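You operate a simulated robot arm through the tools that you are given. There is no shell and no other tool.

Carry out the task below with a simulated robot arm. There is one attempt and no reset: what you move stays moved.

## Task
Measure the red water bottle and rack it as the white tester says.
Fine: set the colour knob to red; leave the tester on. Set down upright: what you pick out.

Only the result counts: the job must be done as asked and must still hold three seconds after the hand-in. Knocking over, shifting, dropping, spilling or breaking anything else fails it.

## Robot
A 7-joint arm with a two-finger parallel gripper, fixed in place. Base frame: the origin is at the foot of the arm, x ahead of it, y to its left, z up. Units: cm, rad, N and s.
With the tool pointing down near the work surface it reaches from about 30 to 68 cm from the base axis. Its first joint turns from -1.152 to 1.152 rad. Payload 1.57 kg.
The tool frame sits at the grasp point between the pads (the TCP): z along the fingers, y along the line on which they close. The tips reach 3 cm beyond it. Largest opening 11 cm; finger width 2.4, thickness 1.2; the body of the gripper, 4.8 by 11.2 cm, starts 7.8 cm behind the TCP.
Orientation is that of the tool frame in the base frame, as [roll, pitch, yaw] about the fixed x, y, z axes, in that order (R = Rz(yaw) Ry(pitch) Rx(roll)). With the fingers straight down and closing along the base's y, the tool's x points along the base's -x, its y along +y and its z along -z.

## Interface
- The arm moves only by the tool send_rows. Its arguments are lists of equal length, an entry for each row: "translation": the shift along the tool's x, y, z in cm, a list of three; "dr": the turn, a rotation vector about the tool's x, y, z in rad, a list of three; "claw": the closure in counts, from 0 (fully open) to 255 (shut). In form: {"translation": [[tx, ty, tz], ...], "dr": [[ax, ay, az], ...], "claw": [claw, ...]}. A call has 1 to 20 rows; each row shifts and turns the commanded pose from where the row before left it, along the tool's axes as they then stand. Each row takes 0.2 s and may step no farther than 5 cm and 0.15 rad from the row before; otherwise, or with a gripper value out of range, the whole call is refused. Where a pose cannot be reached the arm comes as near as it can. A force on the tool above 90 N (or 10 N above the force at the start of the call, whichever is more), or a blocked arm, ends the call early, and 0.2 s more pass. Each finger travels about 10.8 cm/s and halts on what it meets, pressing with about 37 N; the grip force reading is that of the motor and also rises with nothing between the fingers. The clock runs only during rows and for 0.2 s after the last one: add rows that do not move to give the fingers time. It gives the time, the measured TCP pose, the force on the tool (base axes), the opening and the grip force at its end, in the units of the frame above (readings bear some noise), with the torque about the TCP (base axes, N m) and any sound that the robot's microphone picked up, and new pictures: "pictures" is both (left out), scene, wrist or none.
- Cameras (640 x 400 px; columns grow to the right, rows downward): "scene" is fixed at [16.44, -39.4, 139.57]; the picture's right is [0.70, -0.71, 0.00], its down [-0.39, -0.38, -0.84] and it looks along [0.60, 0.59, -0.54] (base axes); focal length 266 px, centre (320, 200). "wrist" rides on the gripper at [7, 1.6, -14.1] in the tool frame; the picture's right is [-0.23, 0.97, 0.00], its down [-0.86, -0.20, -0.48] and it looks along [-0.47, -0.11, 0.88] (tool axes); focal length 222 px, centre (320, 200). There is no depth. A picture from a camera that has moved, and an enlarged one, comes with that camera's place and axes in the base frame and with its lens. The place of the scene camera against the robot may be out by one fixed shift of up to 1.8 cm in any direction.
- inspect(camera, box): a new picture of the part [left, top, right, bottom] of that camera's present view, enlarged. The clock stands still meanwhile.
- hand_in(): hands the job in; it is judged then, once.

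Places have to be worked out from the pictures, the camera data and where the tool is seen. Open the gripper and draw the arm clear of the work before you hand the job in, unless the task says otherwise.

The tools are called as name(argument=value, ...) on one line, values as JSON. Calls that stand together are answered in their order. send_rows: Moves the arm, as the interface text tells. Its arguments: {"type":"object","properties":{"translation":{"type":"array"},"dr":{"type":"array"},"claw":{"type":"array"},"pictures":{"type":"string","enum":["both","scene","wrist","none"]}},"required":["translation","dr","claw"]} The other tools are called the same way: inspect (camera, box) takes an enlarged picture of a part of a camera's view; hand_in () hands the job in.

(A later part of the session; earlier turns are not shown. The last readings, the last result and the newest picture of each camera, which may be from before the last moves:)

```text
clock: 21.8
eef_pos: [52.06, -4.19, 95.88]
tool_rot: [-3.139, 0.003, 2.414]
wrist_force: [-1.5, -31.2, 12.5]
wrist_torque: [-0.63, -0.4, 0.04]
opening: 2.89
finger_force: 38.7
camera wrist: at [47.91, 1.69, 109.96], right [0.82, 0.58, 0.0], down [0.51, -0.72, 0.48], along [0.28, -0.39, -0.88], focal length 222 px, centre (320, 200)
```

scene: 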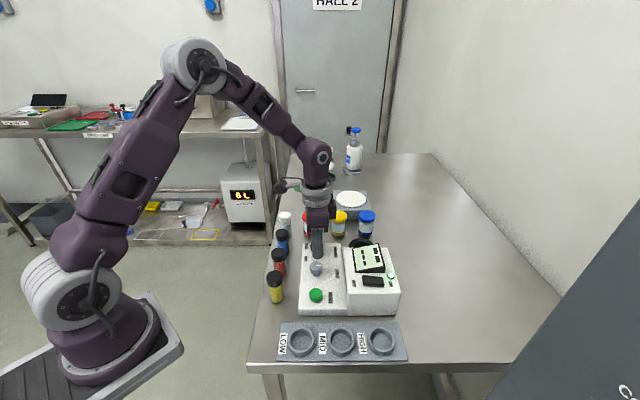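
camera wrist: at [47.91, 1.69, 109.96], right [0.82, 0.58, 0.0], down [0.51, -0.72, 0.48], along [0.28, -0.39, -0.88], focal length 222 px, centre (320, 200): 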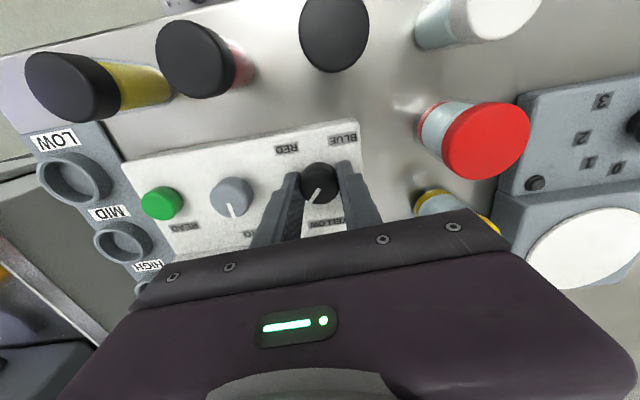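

Turned again (pointer should now be past YELLOW). The side force pattern suggests shifting +1 mm along tool x. I release, rotate back, and check.

send_rows(translation=[[0, 0, 0], [0, 0, 0], [0, 0, 0], [0, 0, 0], [0, 0, 0], [0, 0, 0], [0, 0, 0], [0, 0, 0], [0, 0, 0], [0, 0, 0], [0, 0, 0], [0, 0, 0], [0, 0, 0], [0.11, 0, 0]], dr=[[0, 0, 0], [0, 0, 0], [0, 0, -0.1375], [0, 0, -0.1375], [0, 0, -0.1375], [0, 0, -0.1375], [0, 0, -0.1375], [0, 0, -0.1375], [0, 0, -0.1375], [0, 0, -0.1375], [0, 0, -0.1375], [0, 0, -0.1375], [0, 0, -0.1375], [0, 0, 0]], claw=[139, 139, 139, 139, 139, 139, 139, 139, 139, 139, 139, 139, 139, 139], pictures="both")

inspect(camera="scene", box=[280, 220, 350, 280])

inspect(camera="wrist", box=[260, 120, 380, 220])

```text
clock: 24.8
eef_pos: [51.96, -4.0, 95.95]
tool_rot: [3.141, -0.001, -2.353]
wrist_force: [-0.4, -0.7, -0.6]
wrist_torque: [0.0, -0.01, 0.0]
opening: 5.05
finger_force: 0.0
camera wrist: at [45.86, -7.84, 109.97], right [-0.53, 0.85, 0.0], down [0.74, 0.47, 0.48], along [0.41, 0.25, -0.88], focal length 222 px, centre (320, 200)
```

scene: 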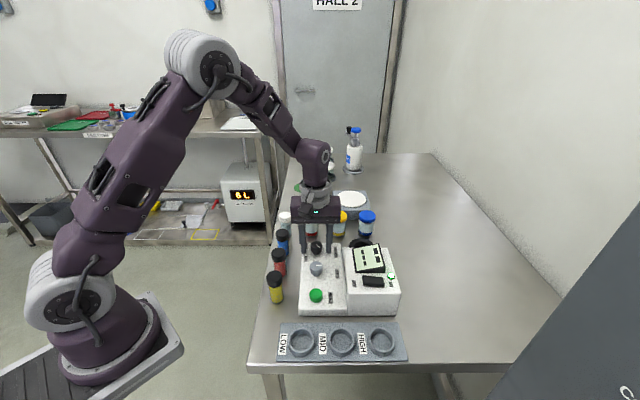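
wrist: 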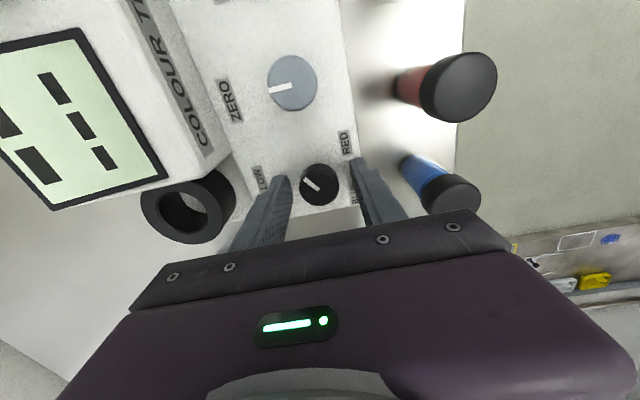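

```text
6.67 times, centred on (315, 250) of scene
camera zoom: at [16.44, -39.4, 139.57], right [0.7, -0.71, 0.0], down [-0.39, -0.38, -0.84], along [0.6, 0.59, -0.54], focal length 1771 px, centre (353, -133)
```

zoom: 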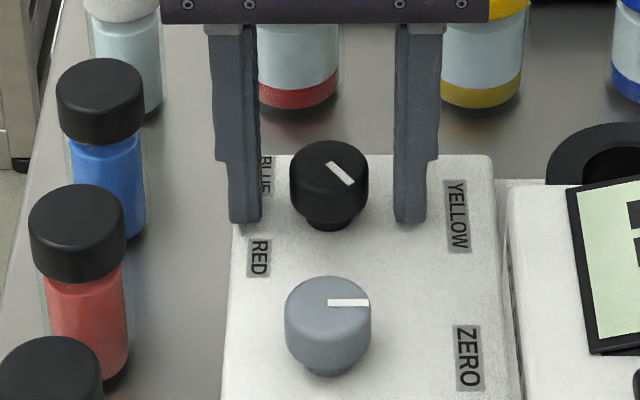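

```text
4.00 times, centred on (320, 170) of wrist
camera zoom: at [45.86, -7.84, 109.97], right [-0.53, 0.85, 0.0], down [0.74, 0.47, 0.48], along [0.41, 0.25, -0.88], focal length 888 px, centre (320, 320)
```

zoom: 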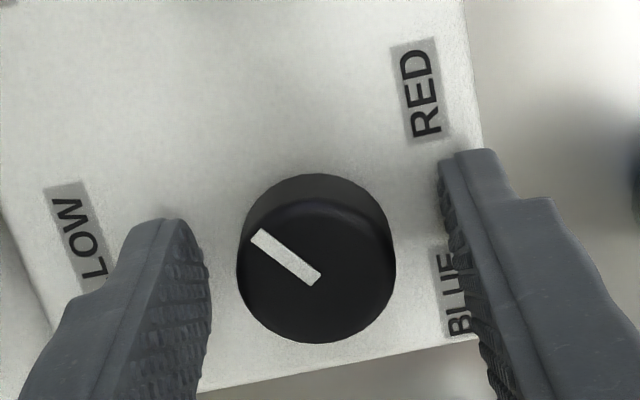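

The pointer is now about 50° past YELLOW toward RED. I regrip and turn about 1.4 rad more, then measure.

send_rows(translation=[[0, -0.04, 0], [0, 0, 0], [0, 0, 0], [0, 0, 0], [0, 0, 0], [0, 0, 0], [0, 0, 0], [0, 0, 0], [0, 0, 0], [0, 0, 0], [0, 0, 0], [0, 0, 0], [0, 0, 0], [0, 0, 0], [0, 0, 0]], dr=[[0, 0, 0], [0, 0, 0], [0, 0, 0], [0, 0, 0], [0, 0, 0.14], [0, 0, 0.14], [0, 0, 0.14], [0, 0, 0.14], [0, 0, 0.14], [0, 0, 0.14], [0, 0, 0.14], [0, 0, 0.14], [0, 0, 0.14], [0, 0, 0.14], [0, 0, 0]], claw=[139, 200, 255, 255, 255, 255, 255, 255, 255, 255, 255, 255, 255, 255, 255], pictures="both")

inspect(camera="wrist", box=[260, 120, 380, 220])

```text
clock: 28.0
eef_pos: [51.96, -4.16, 95.74]
tool_rot: [3.141, -0.001, 2.525]
wrist_force: [-3.0, -15.2, 6.1]
wrist_torque: [-0.37, -0.14, 0.07]
opening: 2.96
finger_force: 38.9
camera wrist: at [47.27, 1.19, 109.94], right [0.75, 0.66, 0.0], down [0.58, -0.66, 0.48], along [0.32, -0.36, -0.88], focal length 222 px, centre (320, 200)
```

scene: 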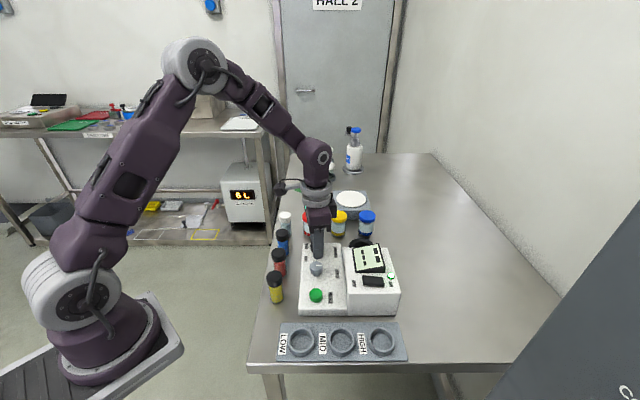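
wrist: 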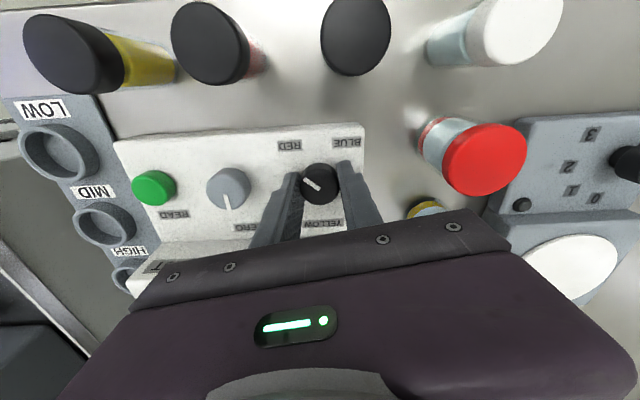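

```text
4.00 times, centred on (320, 170) of wrist
camera zoom: at [47.27, 1.19, 109.94], right [0.75, 0.66, 0.0], down [0.58, -0.66, 0.48], along [0.32, -0.36, -0.88], focal length 888 px, centre (320, 320)
```

zoom: 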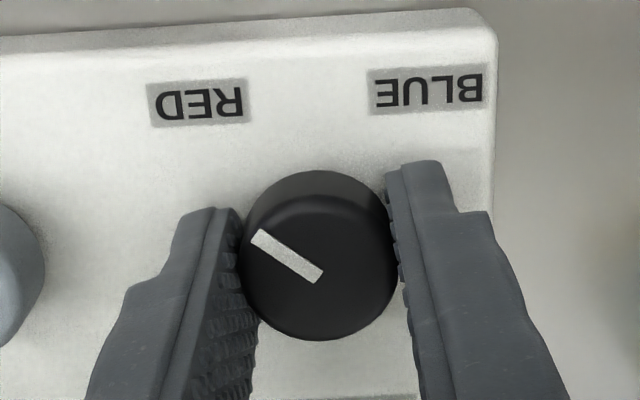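

The pointer now measures ≈ -130°, mirror image of the starting BLUE position, i.e. on RED. I release and lift off, then check from the scene camera.

send_rows(translation=[[0, 0, 0], [0, 0, 0], [0, 0, -2], [0, 0, -4], [0, 0, -4], [0, 0, -3], [0, 0, 0]], dr=[[0, 0, 0], [0, 0, 0], [0, 0, 0], [0, 0, 0], [0, 0, 0], [0, 0, 0], [0, 0, 0]], claw=[139, 139, 139, 139, 139, 139, 139], pictures="both")

inspect(camera="scene", box=[260, 220, 410, 320])

inspect(camera="wrist", box=[240, 80, 400, 200])

```text
clock: 29.6
eef_pos: [52.06, -4.14, 108.69]
tool_rot: [-3.141, -0.001, 2.529]
wrist_force: [-0.4, -0.7, 0.6]
wrist_torque: [0.03, 0.01, 0.0]
opening: 5.02
finger_force: 0.0
camera wrist: at [47.2, 1.32, 122.86], right [0.75, 0.67, 0.0], down [0.58, -0.66, 0.48], along [0.32, -0.36, -0.88], focal length 222 px, centre (320, 200)
```

scene: 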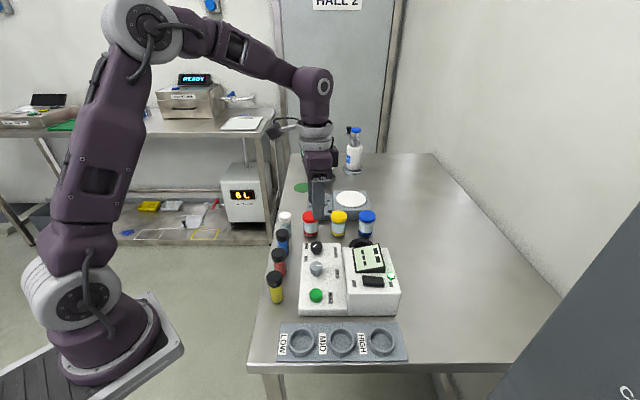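
wrist: 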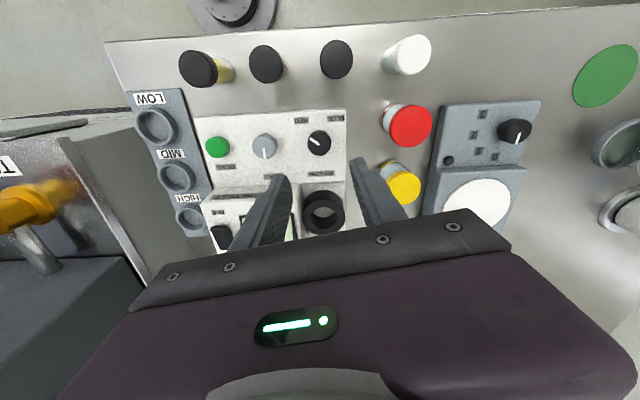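

```text
4.00 times, centred on (335, 270) of scene
camera zoom: at [16.44, -39.4, 139.57], right [0.7, -0.71, 0.0], down [-0.39, -0.38, -0.84], along [0.6, 0.59, -0.54], focal length 1063 px, centre (260, -80)
```

zoom: 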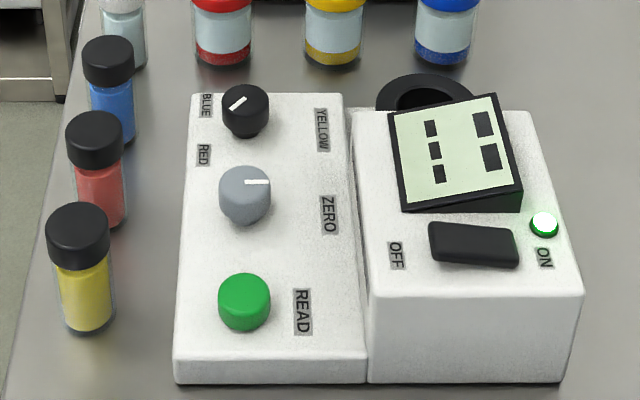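

```text
3.33 times, centred on (320, 140) of wrist
camera zoom: at [47.2, 1.32, 122.86], right [0.75, 0.67, 0.0], down [0.58, -0.66, 0.48], along [0.32, -0.36, -0.88], focal length 740 px, centre (320, 400)
```

zoom: 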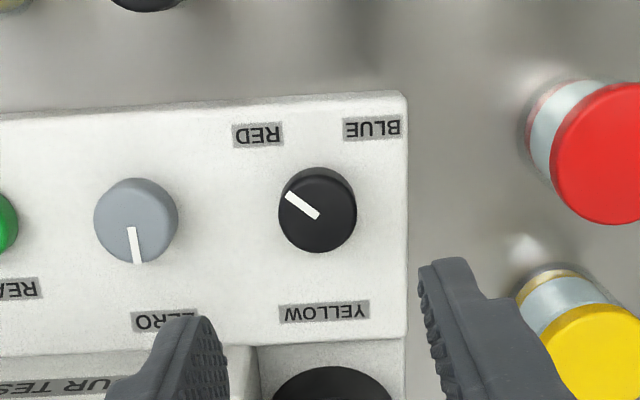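

Colour knob reads RED in both views. Now I rotate back to the table-aligned yaw, close the fingers and go above the READ button at (42.2, -13.75) to see what the tester shows with the well empty.

send_rows(translation=[[0, 0, 0], [0, 0, 0], [0, 0, 0], [0, 0, 0], [0, 0, 0], [0, 0, 0], [0, 0, 0], [0, 0, 0], [0, 0, 0], [0, 0, 0], [3.44, 0.05, 0], [3.44, 0.05, 0], [3.44, 0.05, 0], [3.44, 0.05, 0], [0, 0, 3.0], [0, 0, 3.0], [0, 0, 2.5], [0, 0, 0]], dr=[[0, 0, -0.14], [0, 0, -0.14], [0, 0, -0.14], [0, 0, -0.14], [0, 0, -0.14], [0, 0, -0.14], [0, 0, -0.14], [0, 0, -0.14], [0, 0, -0.14], [0, 0, -0.14], [0, 0, 0], [0, 0, 0], [0, 0, 0], [0, 0, 0], [0, 0, 0], [0, 0, 0], [0, 0, 0], [0, 0, 0]], claw=[255, 255, 255, 255, 255, 255, 255, 255, 255, 255, 255, 255, 255, 255, 255, 255, 255, 255], pictures="both")

inspect(camera="wrist", box=[240, 80, 400, 220])

inspect(camera="scene", box=[270, 230, 410, 320])

```text
clock: 33.4
eef_pos: [42.15, -13.74, 100.4]
tool_rot: [3.141, -0.001, -2.355]
wrist_force: [0.6, -0.9, 0.1]
wrist_torque: [0.01, 0.0, -0.02]
opening: 0.0
finger_force: 21.1
camera wrist: at [36.12, -17.45, 114.49], right [-0.53, 0.85, 0.0], down [0.74, 0.46, 0.48], along [0.41, 0.25, -0.88], focal length 222 px, centre (320, 200)
```

scene: 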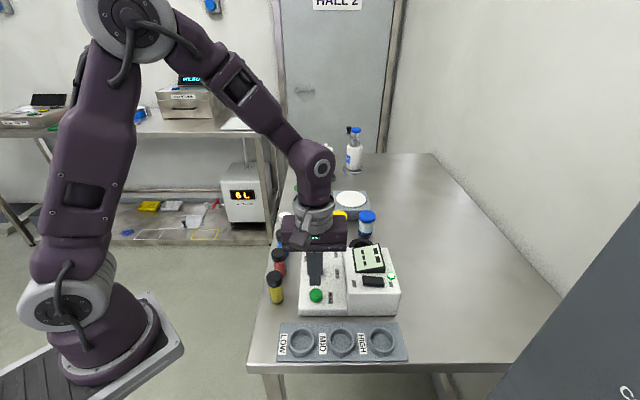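
wrist: 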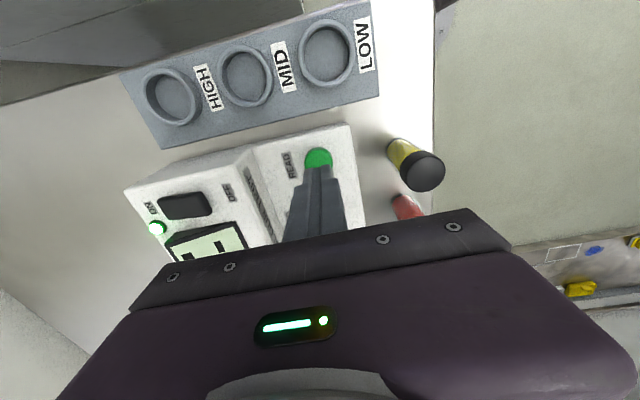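

```text
2.86 times, centred on (320, 150) of wrist
camera zoom: at [36.12, -17.45, 114.49], right [-0.53, 0.85, 0.0], down [0.74, 0.46, 0.48], along [0.41, 0.25, -0.88], focal length 635 px, centre (320, 343)
```

zoom: 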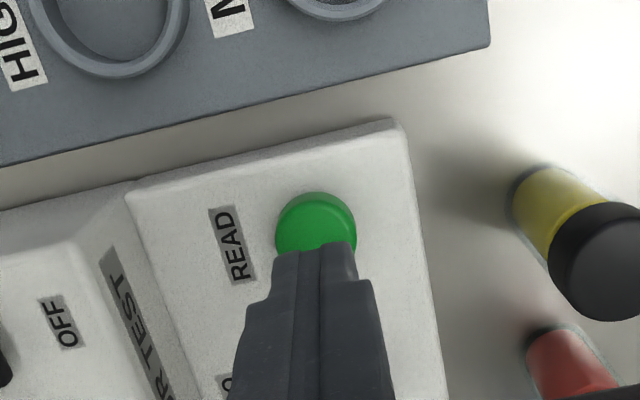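

```text
4.44 times, centred on (340, 275) of scene
camera zoom: at [16.44, -39.4, 139.57], right [0.7, -0.71, 0.0], down [-0.39, -0.38, -0.84], along [0.6, 0.59, -0.54], focal length 1181 px, centre (231, -133)
```

zoom: 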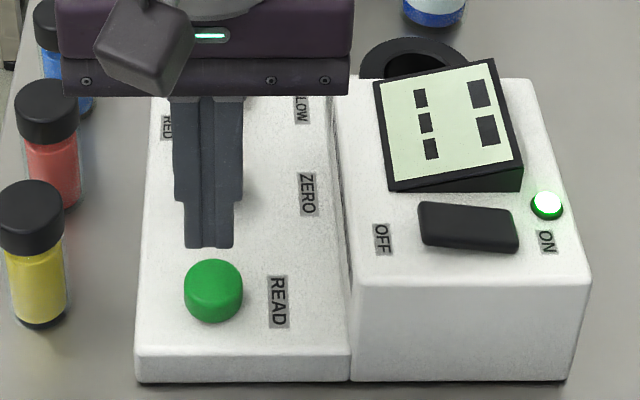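

Aligned over READ. I press down gently in small steps and then lift.

send_rows(translation=[[0, 0, 2.0], [0, 0, 1.3], [0, 0, 0.3], [0, 0, 0.3], [0, 0, 0.2], [0, 0, 0]], dr=[[0, 0, 0], [0, 0, 0], [0, 0, 0], [0, 0, 0], [0, 0, 0], [0, 0, 0]], claw=[255, 255, 255, 255, 255, 255], pictures="both")

inspect(camera="scene", box=[270, 230, 410, 320])

```text
clock: 34.8
eef_pos: [42.16, -13.68, 96.28]
tool_rot: [-3.139, 0.0, -2.354]
wrist_force: [-4.2, 0.8, 27.1]
wrist_torque: [0.03, 0.13, -0.05]
opening: 0.01
finger_force: 21.6
heard: click
camera wrist: at [36.05, -17.42, 110.4], right [-0.53, 0.85, 0.0], down [0.74, 0.46, 0.48], along [0.41, 0.25, -0.88], focal length 222 px, centre (320, 200)
```

scene: 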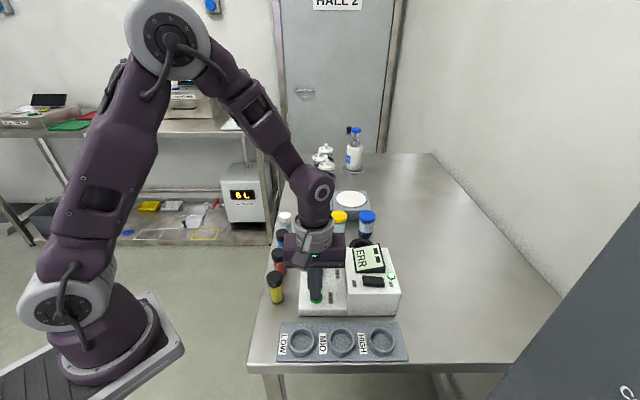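
wrist: 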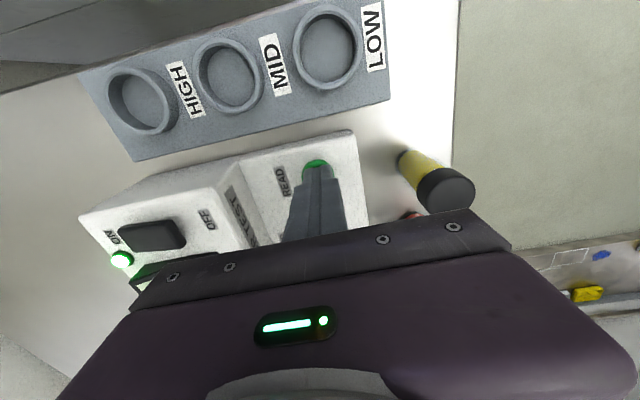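

```text
4.44 times, centred on (340, 275) of scene
camera zoom: at [16.4, -39.39, 139.59], right [0.7, -0.71, 0.0], down [-0.39, -0.38, -0.84], along [0.6, 0.59, -0.54], focal length 1181 px, centre (231, -133)
```

zoom: 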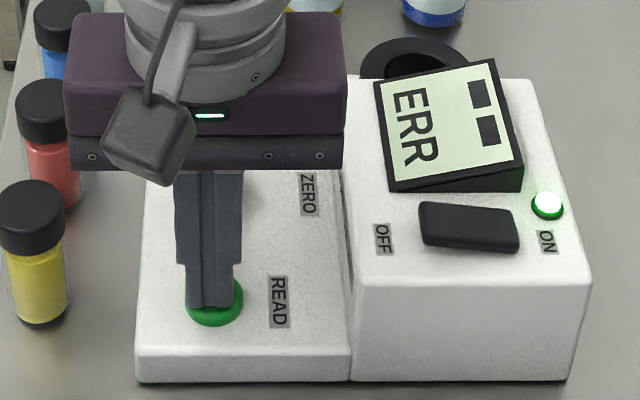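

Click heard; the display's lower line says ERR (empty well), the upper line stays "--". I lift off and go for the red vial: above (42.4, -1.4), fingers open.

send_rows(translation=[[0, 0, -1.5], [0, 0, -4.0], [0, 0, -4.0], [0, 0, -3.0], [-3.0, 3.0, 0], [-3.0, 3.0, 0], [-2.9, 2.5, 0], [0, 0, 0]], dr=[[0, 0, 0], [0, 0, 0], [0, 0, 0], [0, 0, 0], [0, 0, 0], [0, 0, 0], [0, 0, 0], [0, 0, 0]], claw=[255, 255, 255, 139, 116, 116, 116, 116], pictures="both")

inspect(camera="wrist", box=[240, 60, 440, 220])

inspect(camera="scene", box=[250, 200, 410, 320])

```text
clock: 36.6
eef_pos: [42.67, -1.52, 108.78]
tool_rot: [-3.14, 0.0, -2.354]
wrist_force: [-0.4, -0.5, -0.4]
wrist_torque: [-0.01, -0.01, -0.01]
opening: 5.97
finger_force: 0.0
camera wrist: at [36.55, -5.23, 122.92], right [-0.53, 0.85, 0.0], down [0.75, 0.46, 0.48], along [0.41, 0.25, -0.88], focal length 222 px, centre (320, 200)
```

scene: 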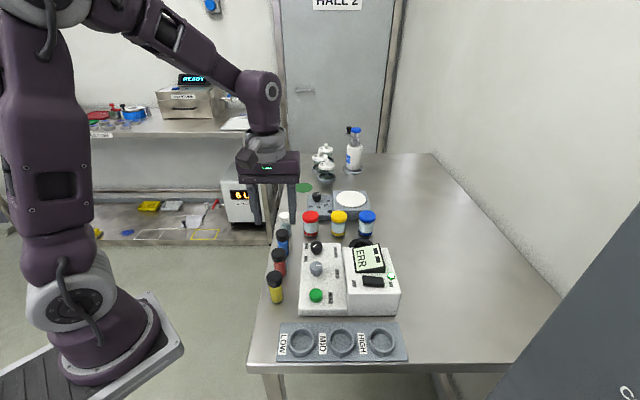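
wrist: 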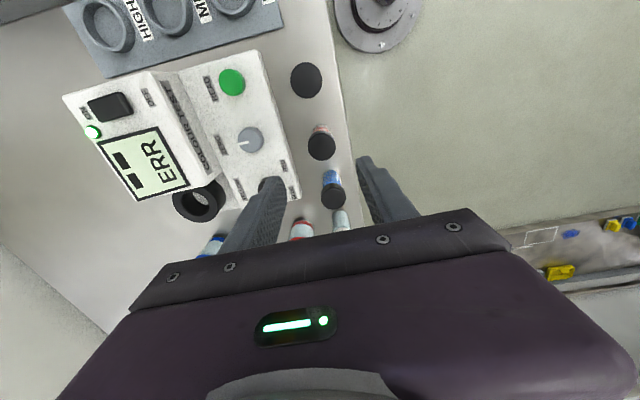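

```text
2.50 times, centred on (340, 140) of wrist
camera zoom: at [36.55, -5.23, 122.92], right [-0.53, 0.85, 0.0], down [0.75, 0.46, 0.48], along [0.41, 0.25, -0.88], focal length 555 px, centre (270, 350)
```

zoom: 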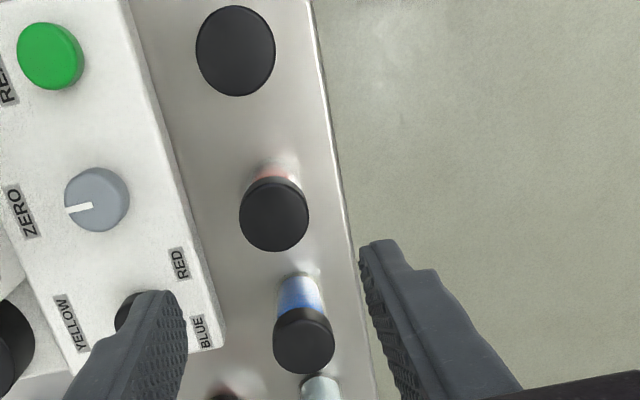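

```text
3.33 times, centred on (330, 260) of scene
camera zoom: at [16.44, -39.4, 139.57], right [0.7, -0.71, 0.0], down [-0.39, -0.38, -0.84], along [0.6, 0.59, -0.54], focal length 886 px, centre (287, 0)
```

zoom: 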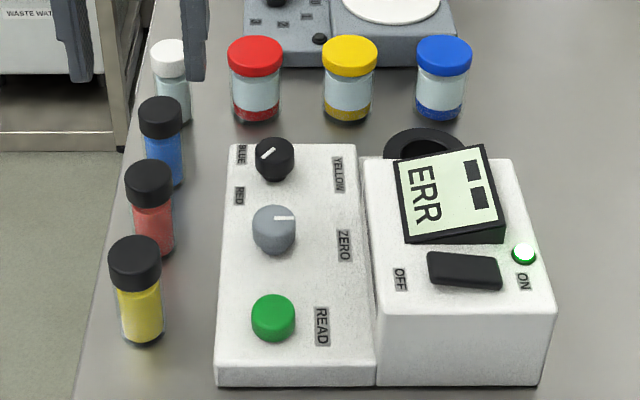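

The red vial's cap top is at (42.37, -1.39, 96.5). I correct by 3 mm and descend with fingers 6 cm open to TCP z ≈ 95.9, so the pads straddle the cap.

send_rows(translation=[[0.12, 0.3, 0], [0, 0, 4.0], [0, 0, 4.0], [0, 0, 2.9], [0, 0, 2.0], [0, 0, 0]], dr=[[0, 0, 0], [0, 0, 0], [0, 0, 0], [0, 0, 0], [0, 0, 0], [0, 0, 0]], claw=[116, 116, 116, 116, 116, 116], pictures="both")

inspect(camera="wrist", box=[240, 80, 400, 220])

inspect(camera="scene", box=[240, 200, 340, 310])

```text
clock: 38.0
eef_pos: [42.24, -1.23, 95.79]
tool_rot: [3.141, -0.001, -2.354]
wrist_force: [0.7, -0.7, -0.8]
wrist_torque: [0.04, 0.03, 0.0]
opening: 5.98
finger_force: 0.1
camera wrist: at [36.04, -4.97, 109.99], right [-0.53, 0.85, 0.0], down [0.75, 0.46, 0.48], along [0.41, 0.25, -0.88], focal length 222 px, centre (320, 200)
```

scene: 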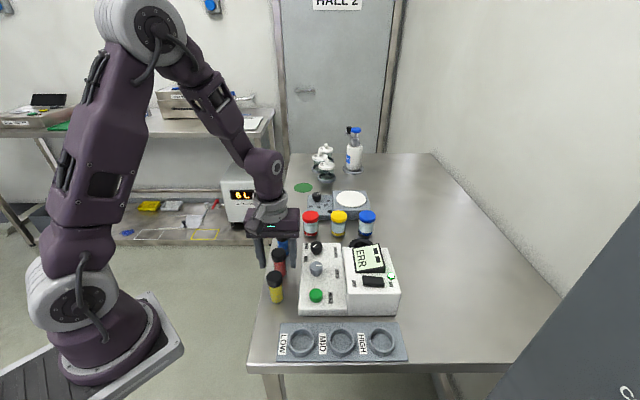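
wrist: 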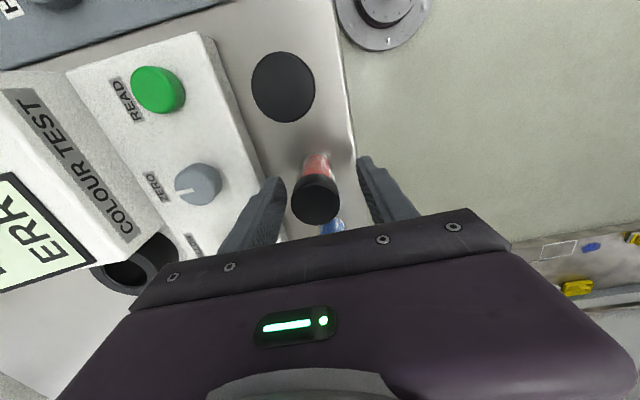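

```text
2.86 times, centred on (320, 150) of wrist
camera zoom: at [36.04, -4.97, 109.99], right [-0.53, 0.85, 0.0], down [0.75, 0.46, 0.48], along [0.41, 0.25, -0.88], focal length 635 px, centre (320, 343)
```

zoom: 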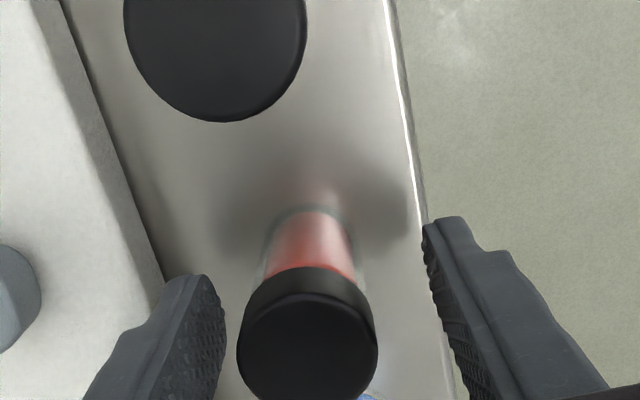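

```text
3.64 times, centred on (290, 255) of scene
camera zoom: at [16.44, -39.4, 139.57], right [0.7, -0.71, 0.0], down [-0.39, -0.38, -0.84], along [0.6, 0.59, -0.54], focal length 966 px, centre (429, 0)
```

zoom: 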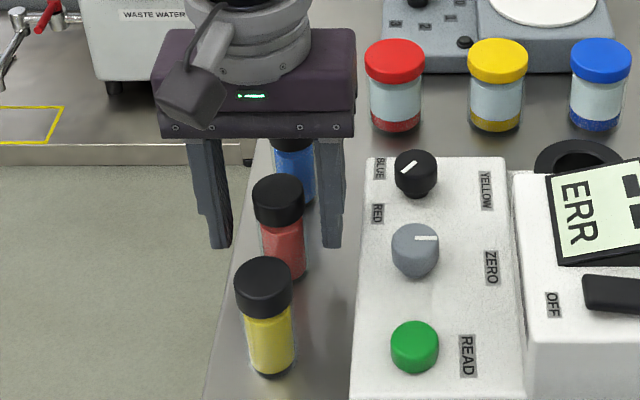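

The cap is about 2.5 mm off along tool y; I correct and close on it.

send_rows(translation=[[-0.05, -0.25, 0], [0, 0, 0], [0, 0, 0], [0, 0, 0], [0, 0, 0]], dr=[[0, 0, 0], [0, 0, 0], [0, 0, 0], [0, 0, 0], [0, 0, 0]], claw=[116, 150, 190, 255, 255], pictures="both")

inspect(camera="wrist", box=[240, 80, 400, 220])

inspect(camera="scene", box=[240, 200, 340, 310])

```text
clock: 39.2
eef_pos: [42.4, -1.38, 95.88]
tool_rot: [-3.141, 0.0, -2.356]
wrist_force: [0.2, 0.5, 1.1]
wrist_torque: [-0.01, 0.01, 0.03]
opening: 3.19
finger_force: 37.4
camera wrist: at [36.28, -5.17, 109.99], right [-0.53, 0.85, 0.0], down [0.74, 0.46, 0.48], along [0.41, 0.25, -0.88], focal length 222 px, centre (320, 200)
```

scene: 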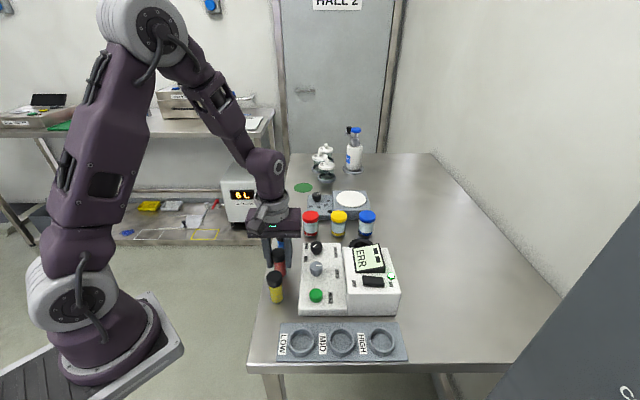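
wrist: 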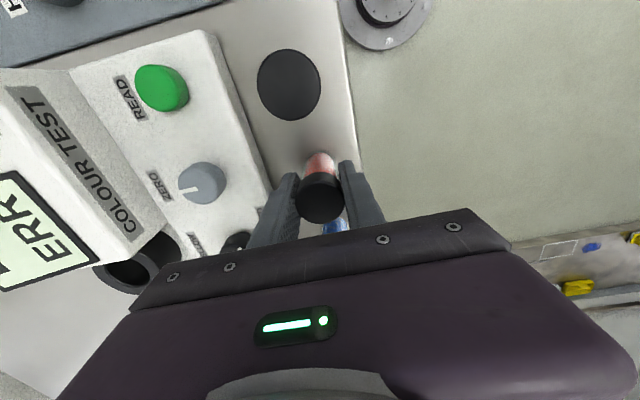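

```text
2.86 times, centred on (320, 150) of wrist
camera zoom: at [36.28, -5.17, 109.99], right [-0.53, 0.85, 0.0], down [0.74, 0.46, 0.48], along [0.41, 0.25, -0.88], focal length 635 px, centre (320, 343)
```

zoom: 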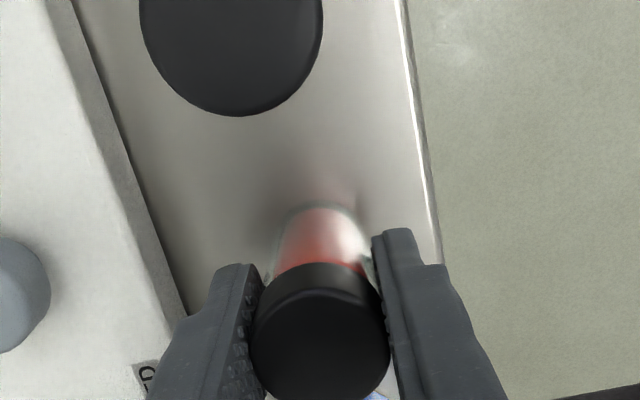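

```text
3.64 times, centred on (290, 255) of scene
camera zoom: at [16.44, -39.4, 139.57], right [0.7, -0.71, 0.0], down [-0.39, -0.38, -0.84], along [0.6, 0.59, -0.54], focal length 966 px, centre (429, 0)
```

zoom: 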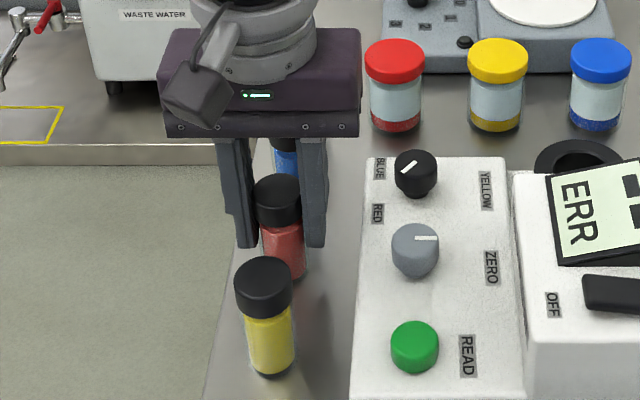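

The vial is gripped (3.2 cm). I lift it straight up 13 cm and check that it hangs upright.

send_rows(translation=[[0, 0, -0.5], [0, 0, -1.5], [0, 0, -3.0], [0, 0, -4.0], [0, 0, -4.0], [0, 0, 0]], dr=[[0, 0, 0], [0, 0, 0], [0, 0, 0], [0, 0, 0], [0, 0, 0], [0, 0, 0]], claw=[255, 255, 255, 255, 255, 255], pictures="both")

inspect(camera="scene", box=[230, 140, 350, 260])

```text
clock: 40.6
eef_pos: [42.45, -1.43, 108.89]
tool_rot: [-3.14, 0.0, -2.354]
wrist_force: [-0.4, -0.3, -1.0]
wrist_torque: [0.01, -0.01, 0.0]
opening: 3.17
finger_force: 37.6
camera wrist: at [36.33, -5.08, 123.12], right [-0.53, 0.85, 0.0], down [0.74, 0.46, 0.48], along [0.41, 0.25, -0.88], focal length 222 px, centre (320, 200)
```

scene: 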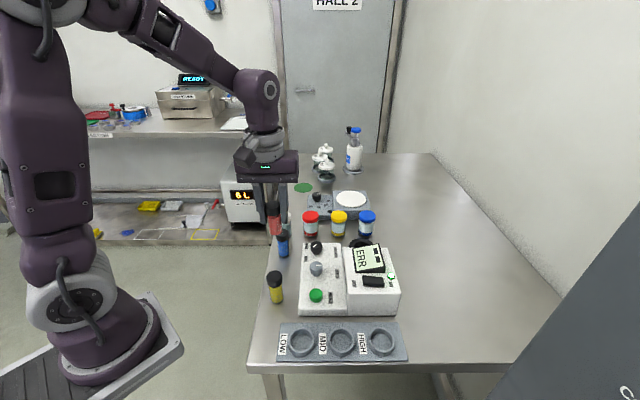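
wrist: 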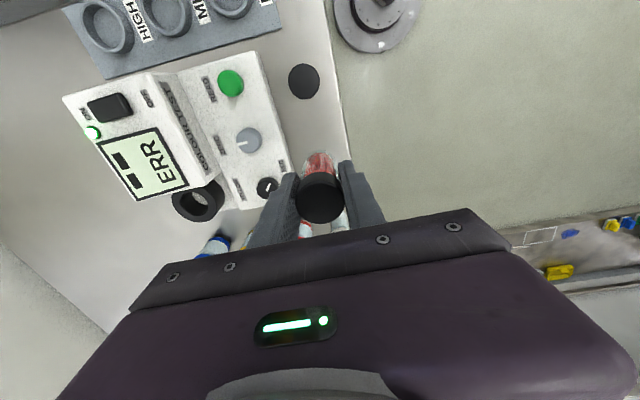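

```text
3.33 times, centred on (290, 200) of scene
camera zoom: at [16.44, -39.4, 139.57], right [0.7, -0.71, 0.0], down [-0.39, -0.38, -0.84], along [0.6, 0.59, -0.54], focal length 886 px, centre (420, 200)
```

zoom: 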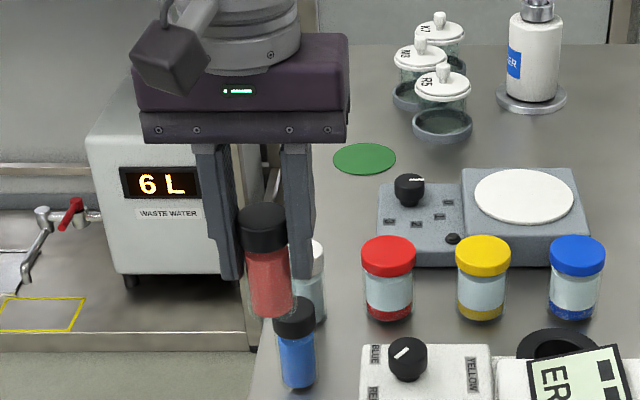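

The vial hangs upright. Before moving, I zoom on the well from here to refine its centre.

inspect(camera="wrist", box=[160, 160, 260, 230])

inspect(camera="scene", box=[335, 228, 395, 268])

```text
5.71 times, centred on (210, 195) of wrist
camera zoom: at [36.33, -5.08, 123.12], right [-0.53, 0.85, 0.0], down [0.74, 0.46, 0.48], along [0.41, 0.25, -0.88], focal length 1269 px, centre (949, 229)
```

zoom: 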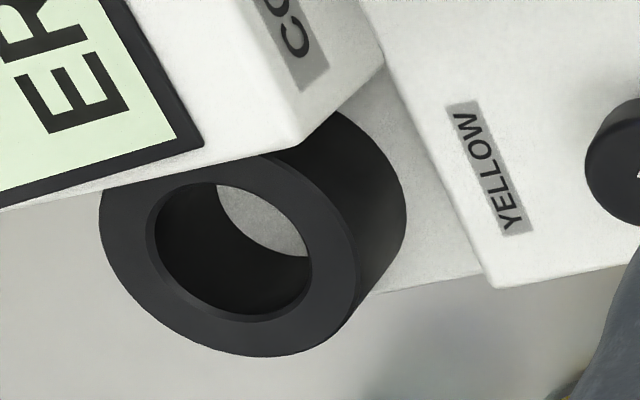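

```text
10.00 times, centred on (365, 248) of scene
camera zoom: at [16.44, -39.4, 139.57], right [0.7, -0.71, 0.0], down [-0.39, -0.38, -0.84], along [0.6, 0.59, -0.54], focal length 2657 px, centre (-130, -280)
```

zoom: 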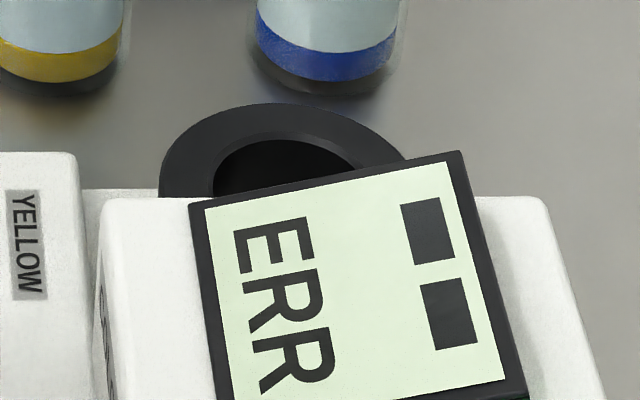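

I refine the well centre to about (59.85, -12.3) with its rim near z 94.6 and ~2.4 cm deep. I carry the vial across at height to above the well.

send_rows(translation=[[-0.914, -4.0, 0], [-0.914, -4.0, 0], [-0.914, -4.0, 0], [-0.914, -4.0, 0], [-0.914, -4.0, 0], [0, 0, 2.5], [0, 0, 0]], dr=[[0, 0, 0], [0, 0, 0], [0, 0, 0], [0, 0, 0], [0, 0, 0], [0, 0, 0], [0, 0, 0]], claw=[255, 255, 255, 255, 255, 255, 255], pictures="both")

inspect(camera="wrist", box=[240, 80, 400, 220])

inspect(camera="scene", box=[310, 170, 420, 290])

```text
clock: 42.2
eef_pos: [59.87, -12.39, 106.14]
tool_rot: [3.141, -0.001, -2.354]
wrist_force: [0.0, -0.8, -0.1]
wrist_torque: [-0.02, 0.0, -0.01]
opening: 3.18
finger_force: 37.1
camera wrist: at [53.81, -16.05, 120.28], right [-0.53, 0.85, 0.0], down [0.75, 0.46, 0.48], along [0.41, 0.25, -0.88], focal length 222 px, centre (320, 200)
```

scene: 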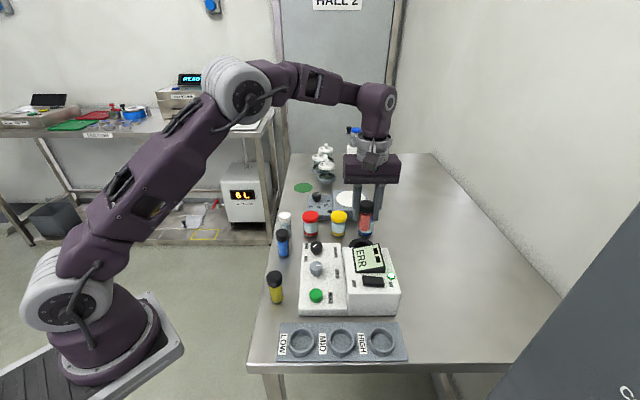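
wrist: 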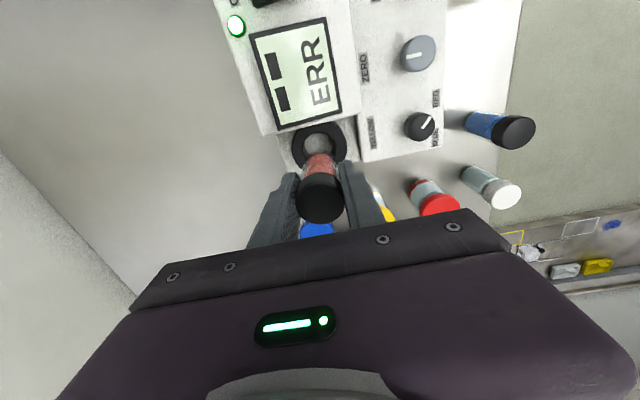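

```text
2.86 times, centred on (320, 150) of wrist
camera zoom: at [53.81, -16.05, 120.28], right [-0.53, 0.85, 0.0], down [0.75, 0.46, 0.48], along [0.41, 0.25, -0.88], focal length 635 px, centre (320, 343)
```

zoom: 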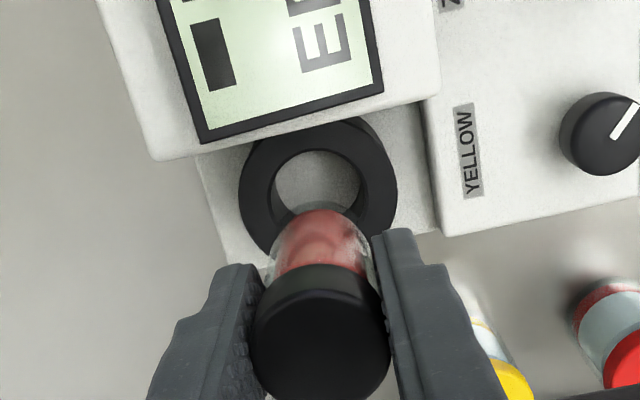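

```text
3.33 times, centred on (365, 230) of scene
camera zoom: at [16.44, -39.41, 139.57], right [0.7, -0.71, 0.0], down [-0.39, -0.38, -0.84], along [0.6, 0.59, -0.54], focal length 886 px, centre (170, 100)
```

zoom: 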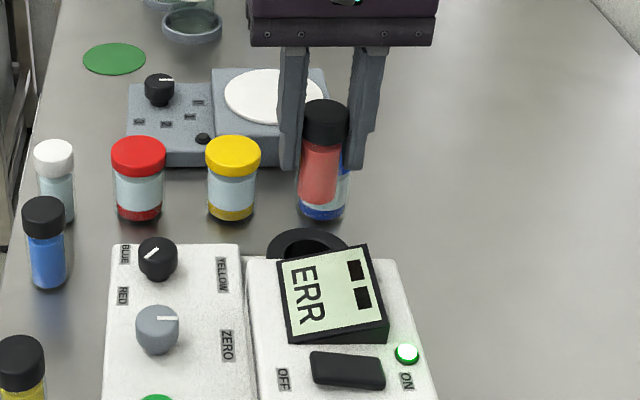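

I zoom in on the well rim below the vial to fine-tune the alignment.

inspect(camera="wrist", box=[290, 115, 350, 170])

```text
7.27 times, centred on (320, 142) of wrist
camera zoom: at [53.81, -16.05, 120.28], right [-0.53, 0.85, 0.0], down [0.75, 0.46, 0.48], along [0.41, 0.25, -0.88], focal length 1615 px, centre (320, 618)
```

zoom: 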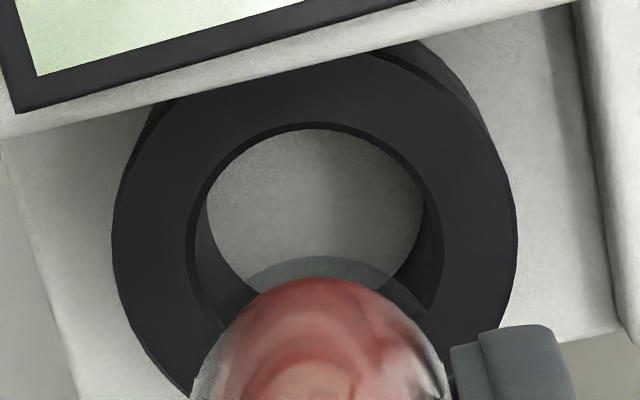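

The rim centre is ~1.5 mm off the tool axis. I correct and lower until the vial bottom is just above the rim.

send_rows(translation=[[0.15, -0.09, 0], [0, 0, 2.5], [0, 0, 2.5], [0, 0, 0]], dr=[[0, 0, 0], [0, 0, 0], [0, 0, 0], [0, 0, 0]], claw=[255, 255, 255, 255], pictures="both")

inspect(camera="wrist", box=[270, 115, 370, 215])

inspect(camera="scene", box=[330, 200, 410, 280])

```text
clock: 43.2
eef_pos: [59.77, -12.64, 101.22]
tool_rot: [-3.142, -0.001, -2.354]
wrist_force: [0.3, -0.1, -0.3]
wrist_torque: [-0.02, -0.01, -0.01]
opening: 3.17
finger_force: 36.9
camera wrist: at [53.64, -16.32, 115.4], right [-0.53, 0.85, 0.0], down [0.75, 0.46, 0.48], along [0.41, 0.25, -0.88], focal length 222 px, centre (320, 200)
```

scene: 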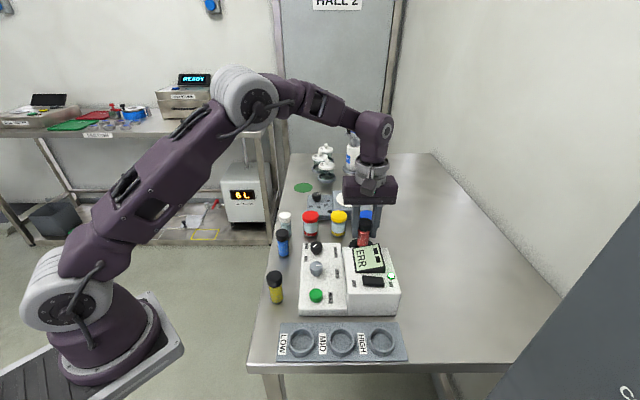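
wrist: 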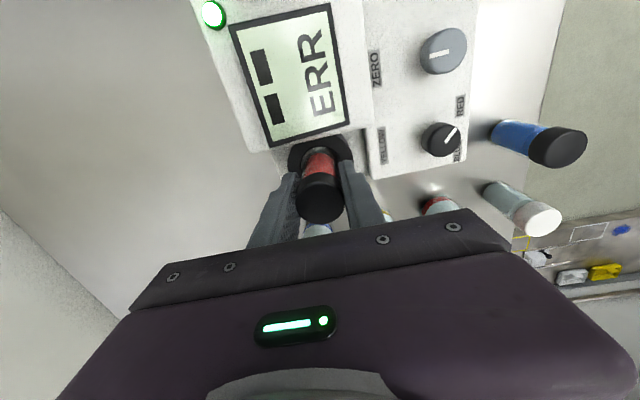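

```text
4.00 times, centred on (320, 165) of wrist
camera zoom: at [53.64, -16.32, 115.4], right [-0.53, 0.85, 0.0], down [0.75, 0.46, 0.48], along [0.41, 0.25, -0.88], focal length 888 px, centre (320, 340)
```

zoom: 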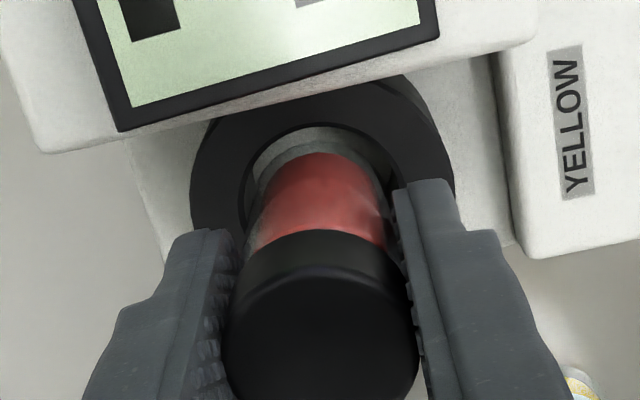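

```text
5.00 times, centred on (370, 240) of scene
camera zoom: at [16.44, -39.4, 139.57], right [0.7, -0.71, 0.0], down [-0.39, -0.38, -0.84], along [0.6, 0.59, -0.54], focal length 1328 px, centre (70, 0)
```

zoom: 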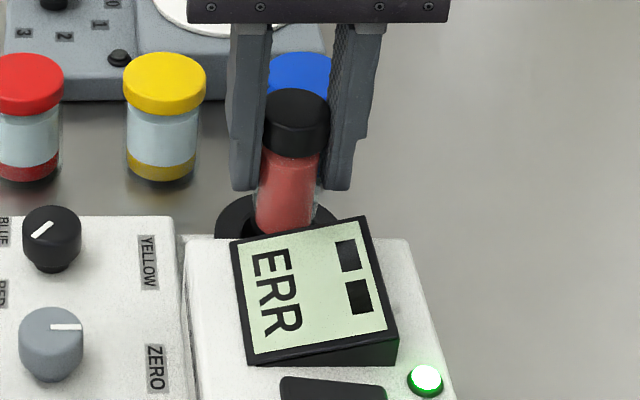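

I enlarge once more to check vial bottom versus bore.

inspect(camera="wrist", box=[285, 125, 355, 185])

inspect(camera="scene", box=[350, 215, 390, 250])

```text
6.67 times, centred on (320, 155) of wrist
camera zoom: at [53.64, -16.32, 115.4], right [-0.53, 0.85, 0.0], down [0.75, 0.46, 0.48], along [0.41, 0.25, -0.88], focal length 1481 px, centre (320, 500)
```

zoom: 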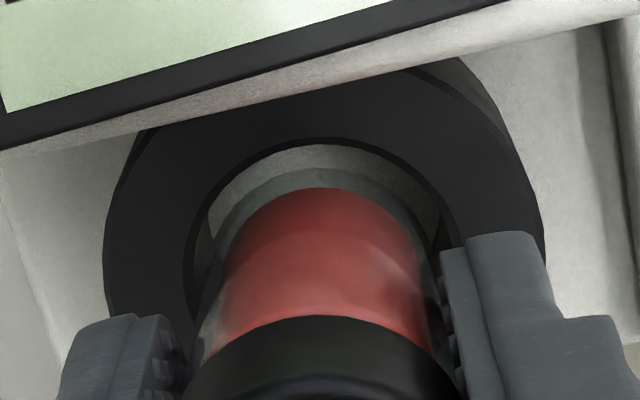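

```text
11.43 times, centred on (370, 232) of scene
camera zoom: at [16.44, -39.4, 139.57], right [0.7, -0.71, 0.0], down [-0.39, -0.38, -0.84], along [0.6, 0.59, -0.54], focal length 3037 px, centre (-251, -171)
```

zoom: 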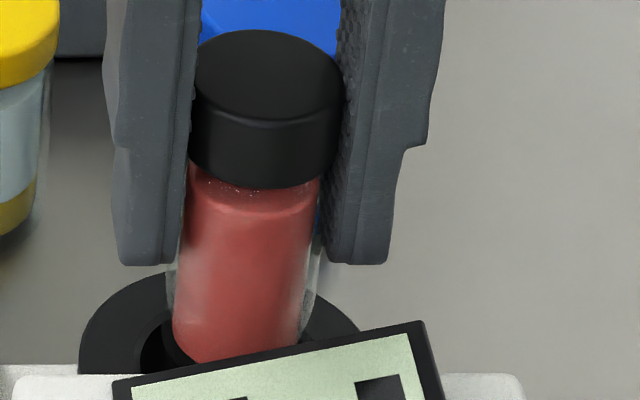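

The wrist view shows the vial slightly nearer the camera-side of the bore; I shift 2 mm in −x (tool) and lower 1.4 cm so that the vial enters the bore, watching force.

send_rows(translation=[[-0.2, 0, 0], [0, 0, 0.5], [0, 0, 0.5], [0, 0, 0.4], [0, 0, 0]], dr=[[0, 0, 0], [0, 0, 0], [0, 0, 0], [0, 0, 0], [0, 0, 0]], claw=[255, 255, 255, 255, 255], pictures="both")

inspect(camera="wrist", box=[285, 125, 355, 185])

inspect(camera="scene", box=[350, 215, 390, 250])

```text
clock: 44.4
eef_pos: [59.78, -12.44, 99.87]
tool_rot: [3.141, 0.001, -2.354]
wrist_force: [-1.3, -0.4, -0.5]
wrist_torque: [-0.05, 0.02, 0.0]
opening: 3.18
finger_force: 36.7
camera wrist: at [53.65, -16.16, 114.08], right [-0.53, 0.85, 0.0], down [0.75, 0.46, 0.48], along [0.41, 0.25, -0.88], focal length 222 px, centre (320, 200)
```

scene: 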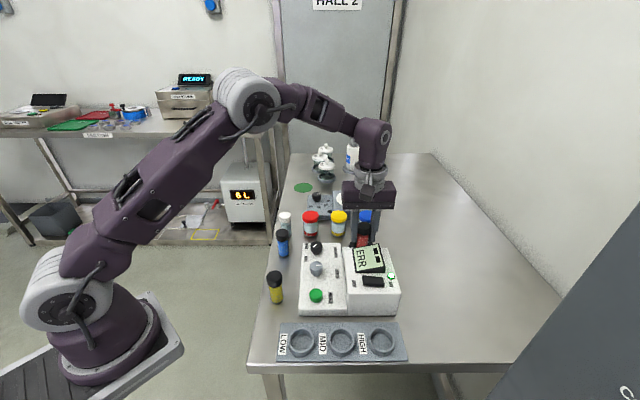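
wrist: 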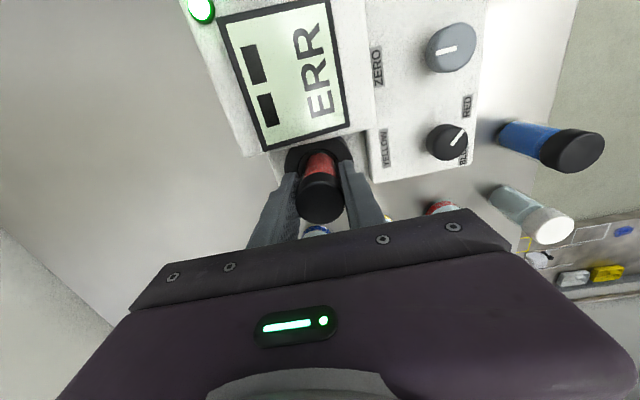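

```text
6.67 times, centred on (320, 155) of wrist
camera zoom: at [53.65, -16.16, 114.08], right [-0.53, 0.85, 0.0], down [0.75, 0.46, 0.48], along [0.41, 0.25, -0.88], focal length 1481 px, centre (320, 500)
```

zoom: 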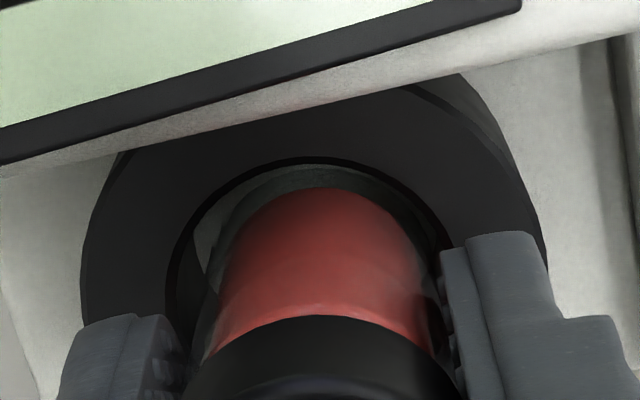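

```text
11.43 times, centred on (370, 232) of scene
camera zoom: at [16.44, -39.4, 139.57], right [0.7, -0.71, 0.0], down [-0.39, -0.38, -0.84], along [0.6, 0.59, -0.54], focal length 3037 px, centre (-251, -171)
```

zoom: 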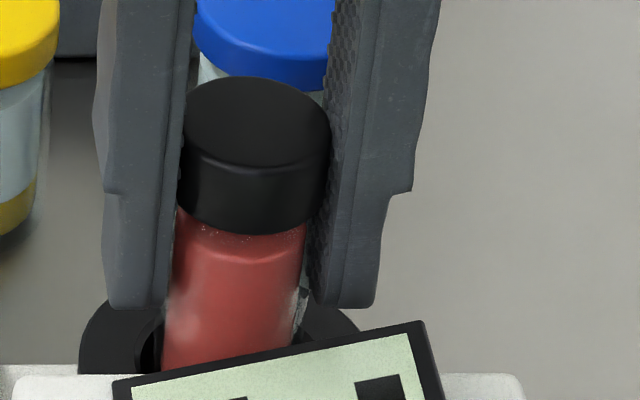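

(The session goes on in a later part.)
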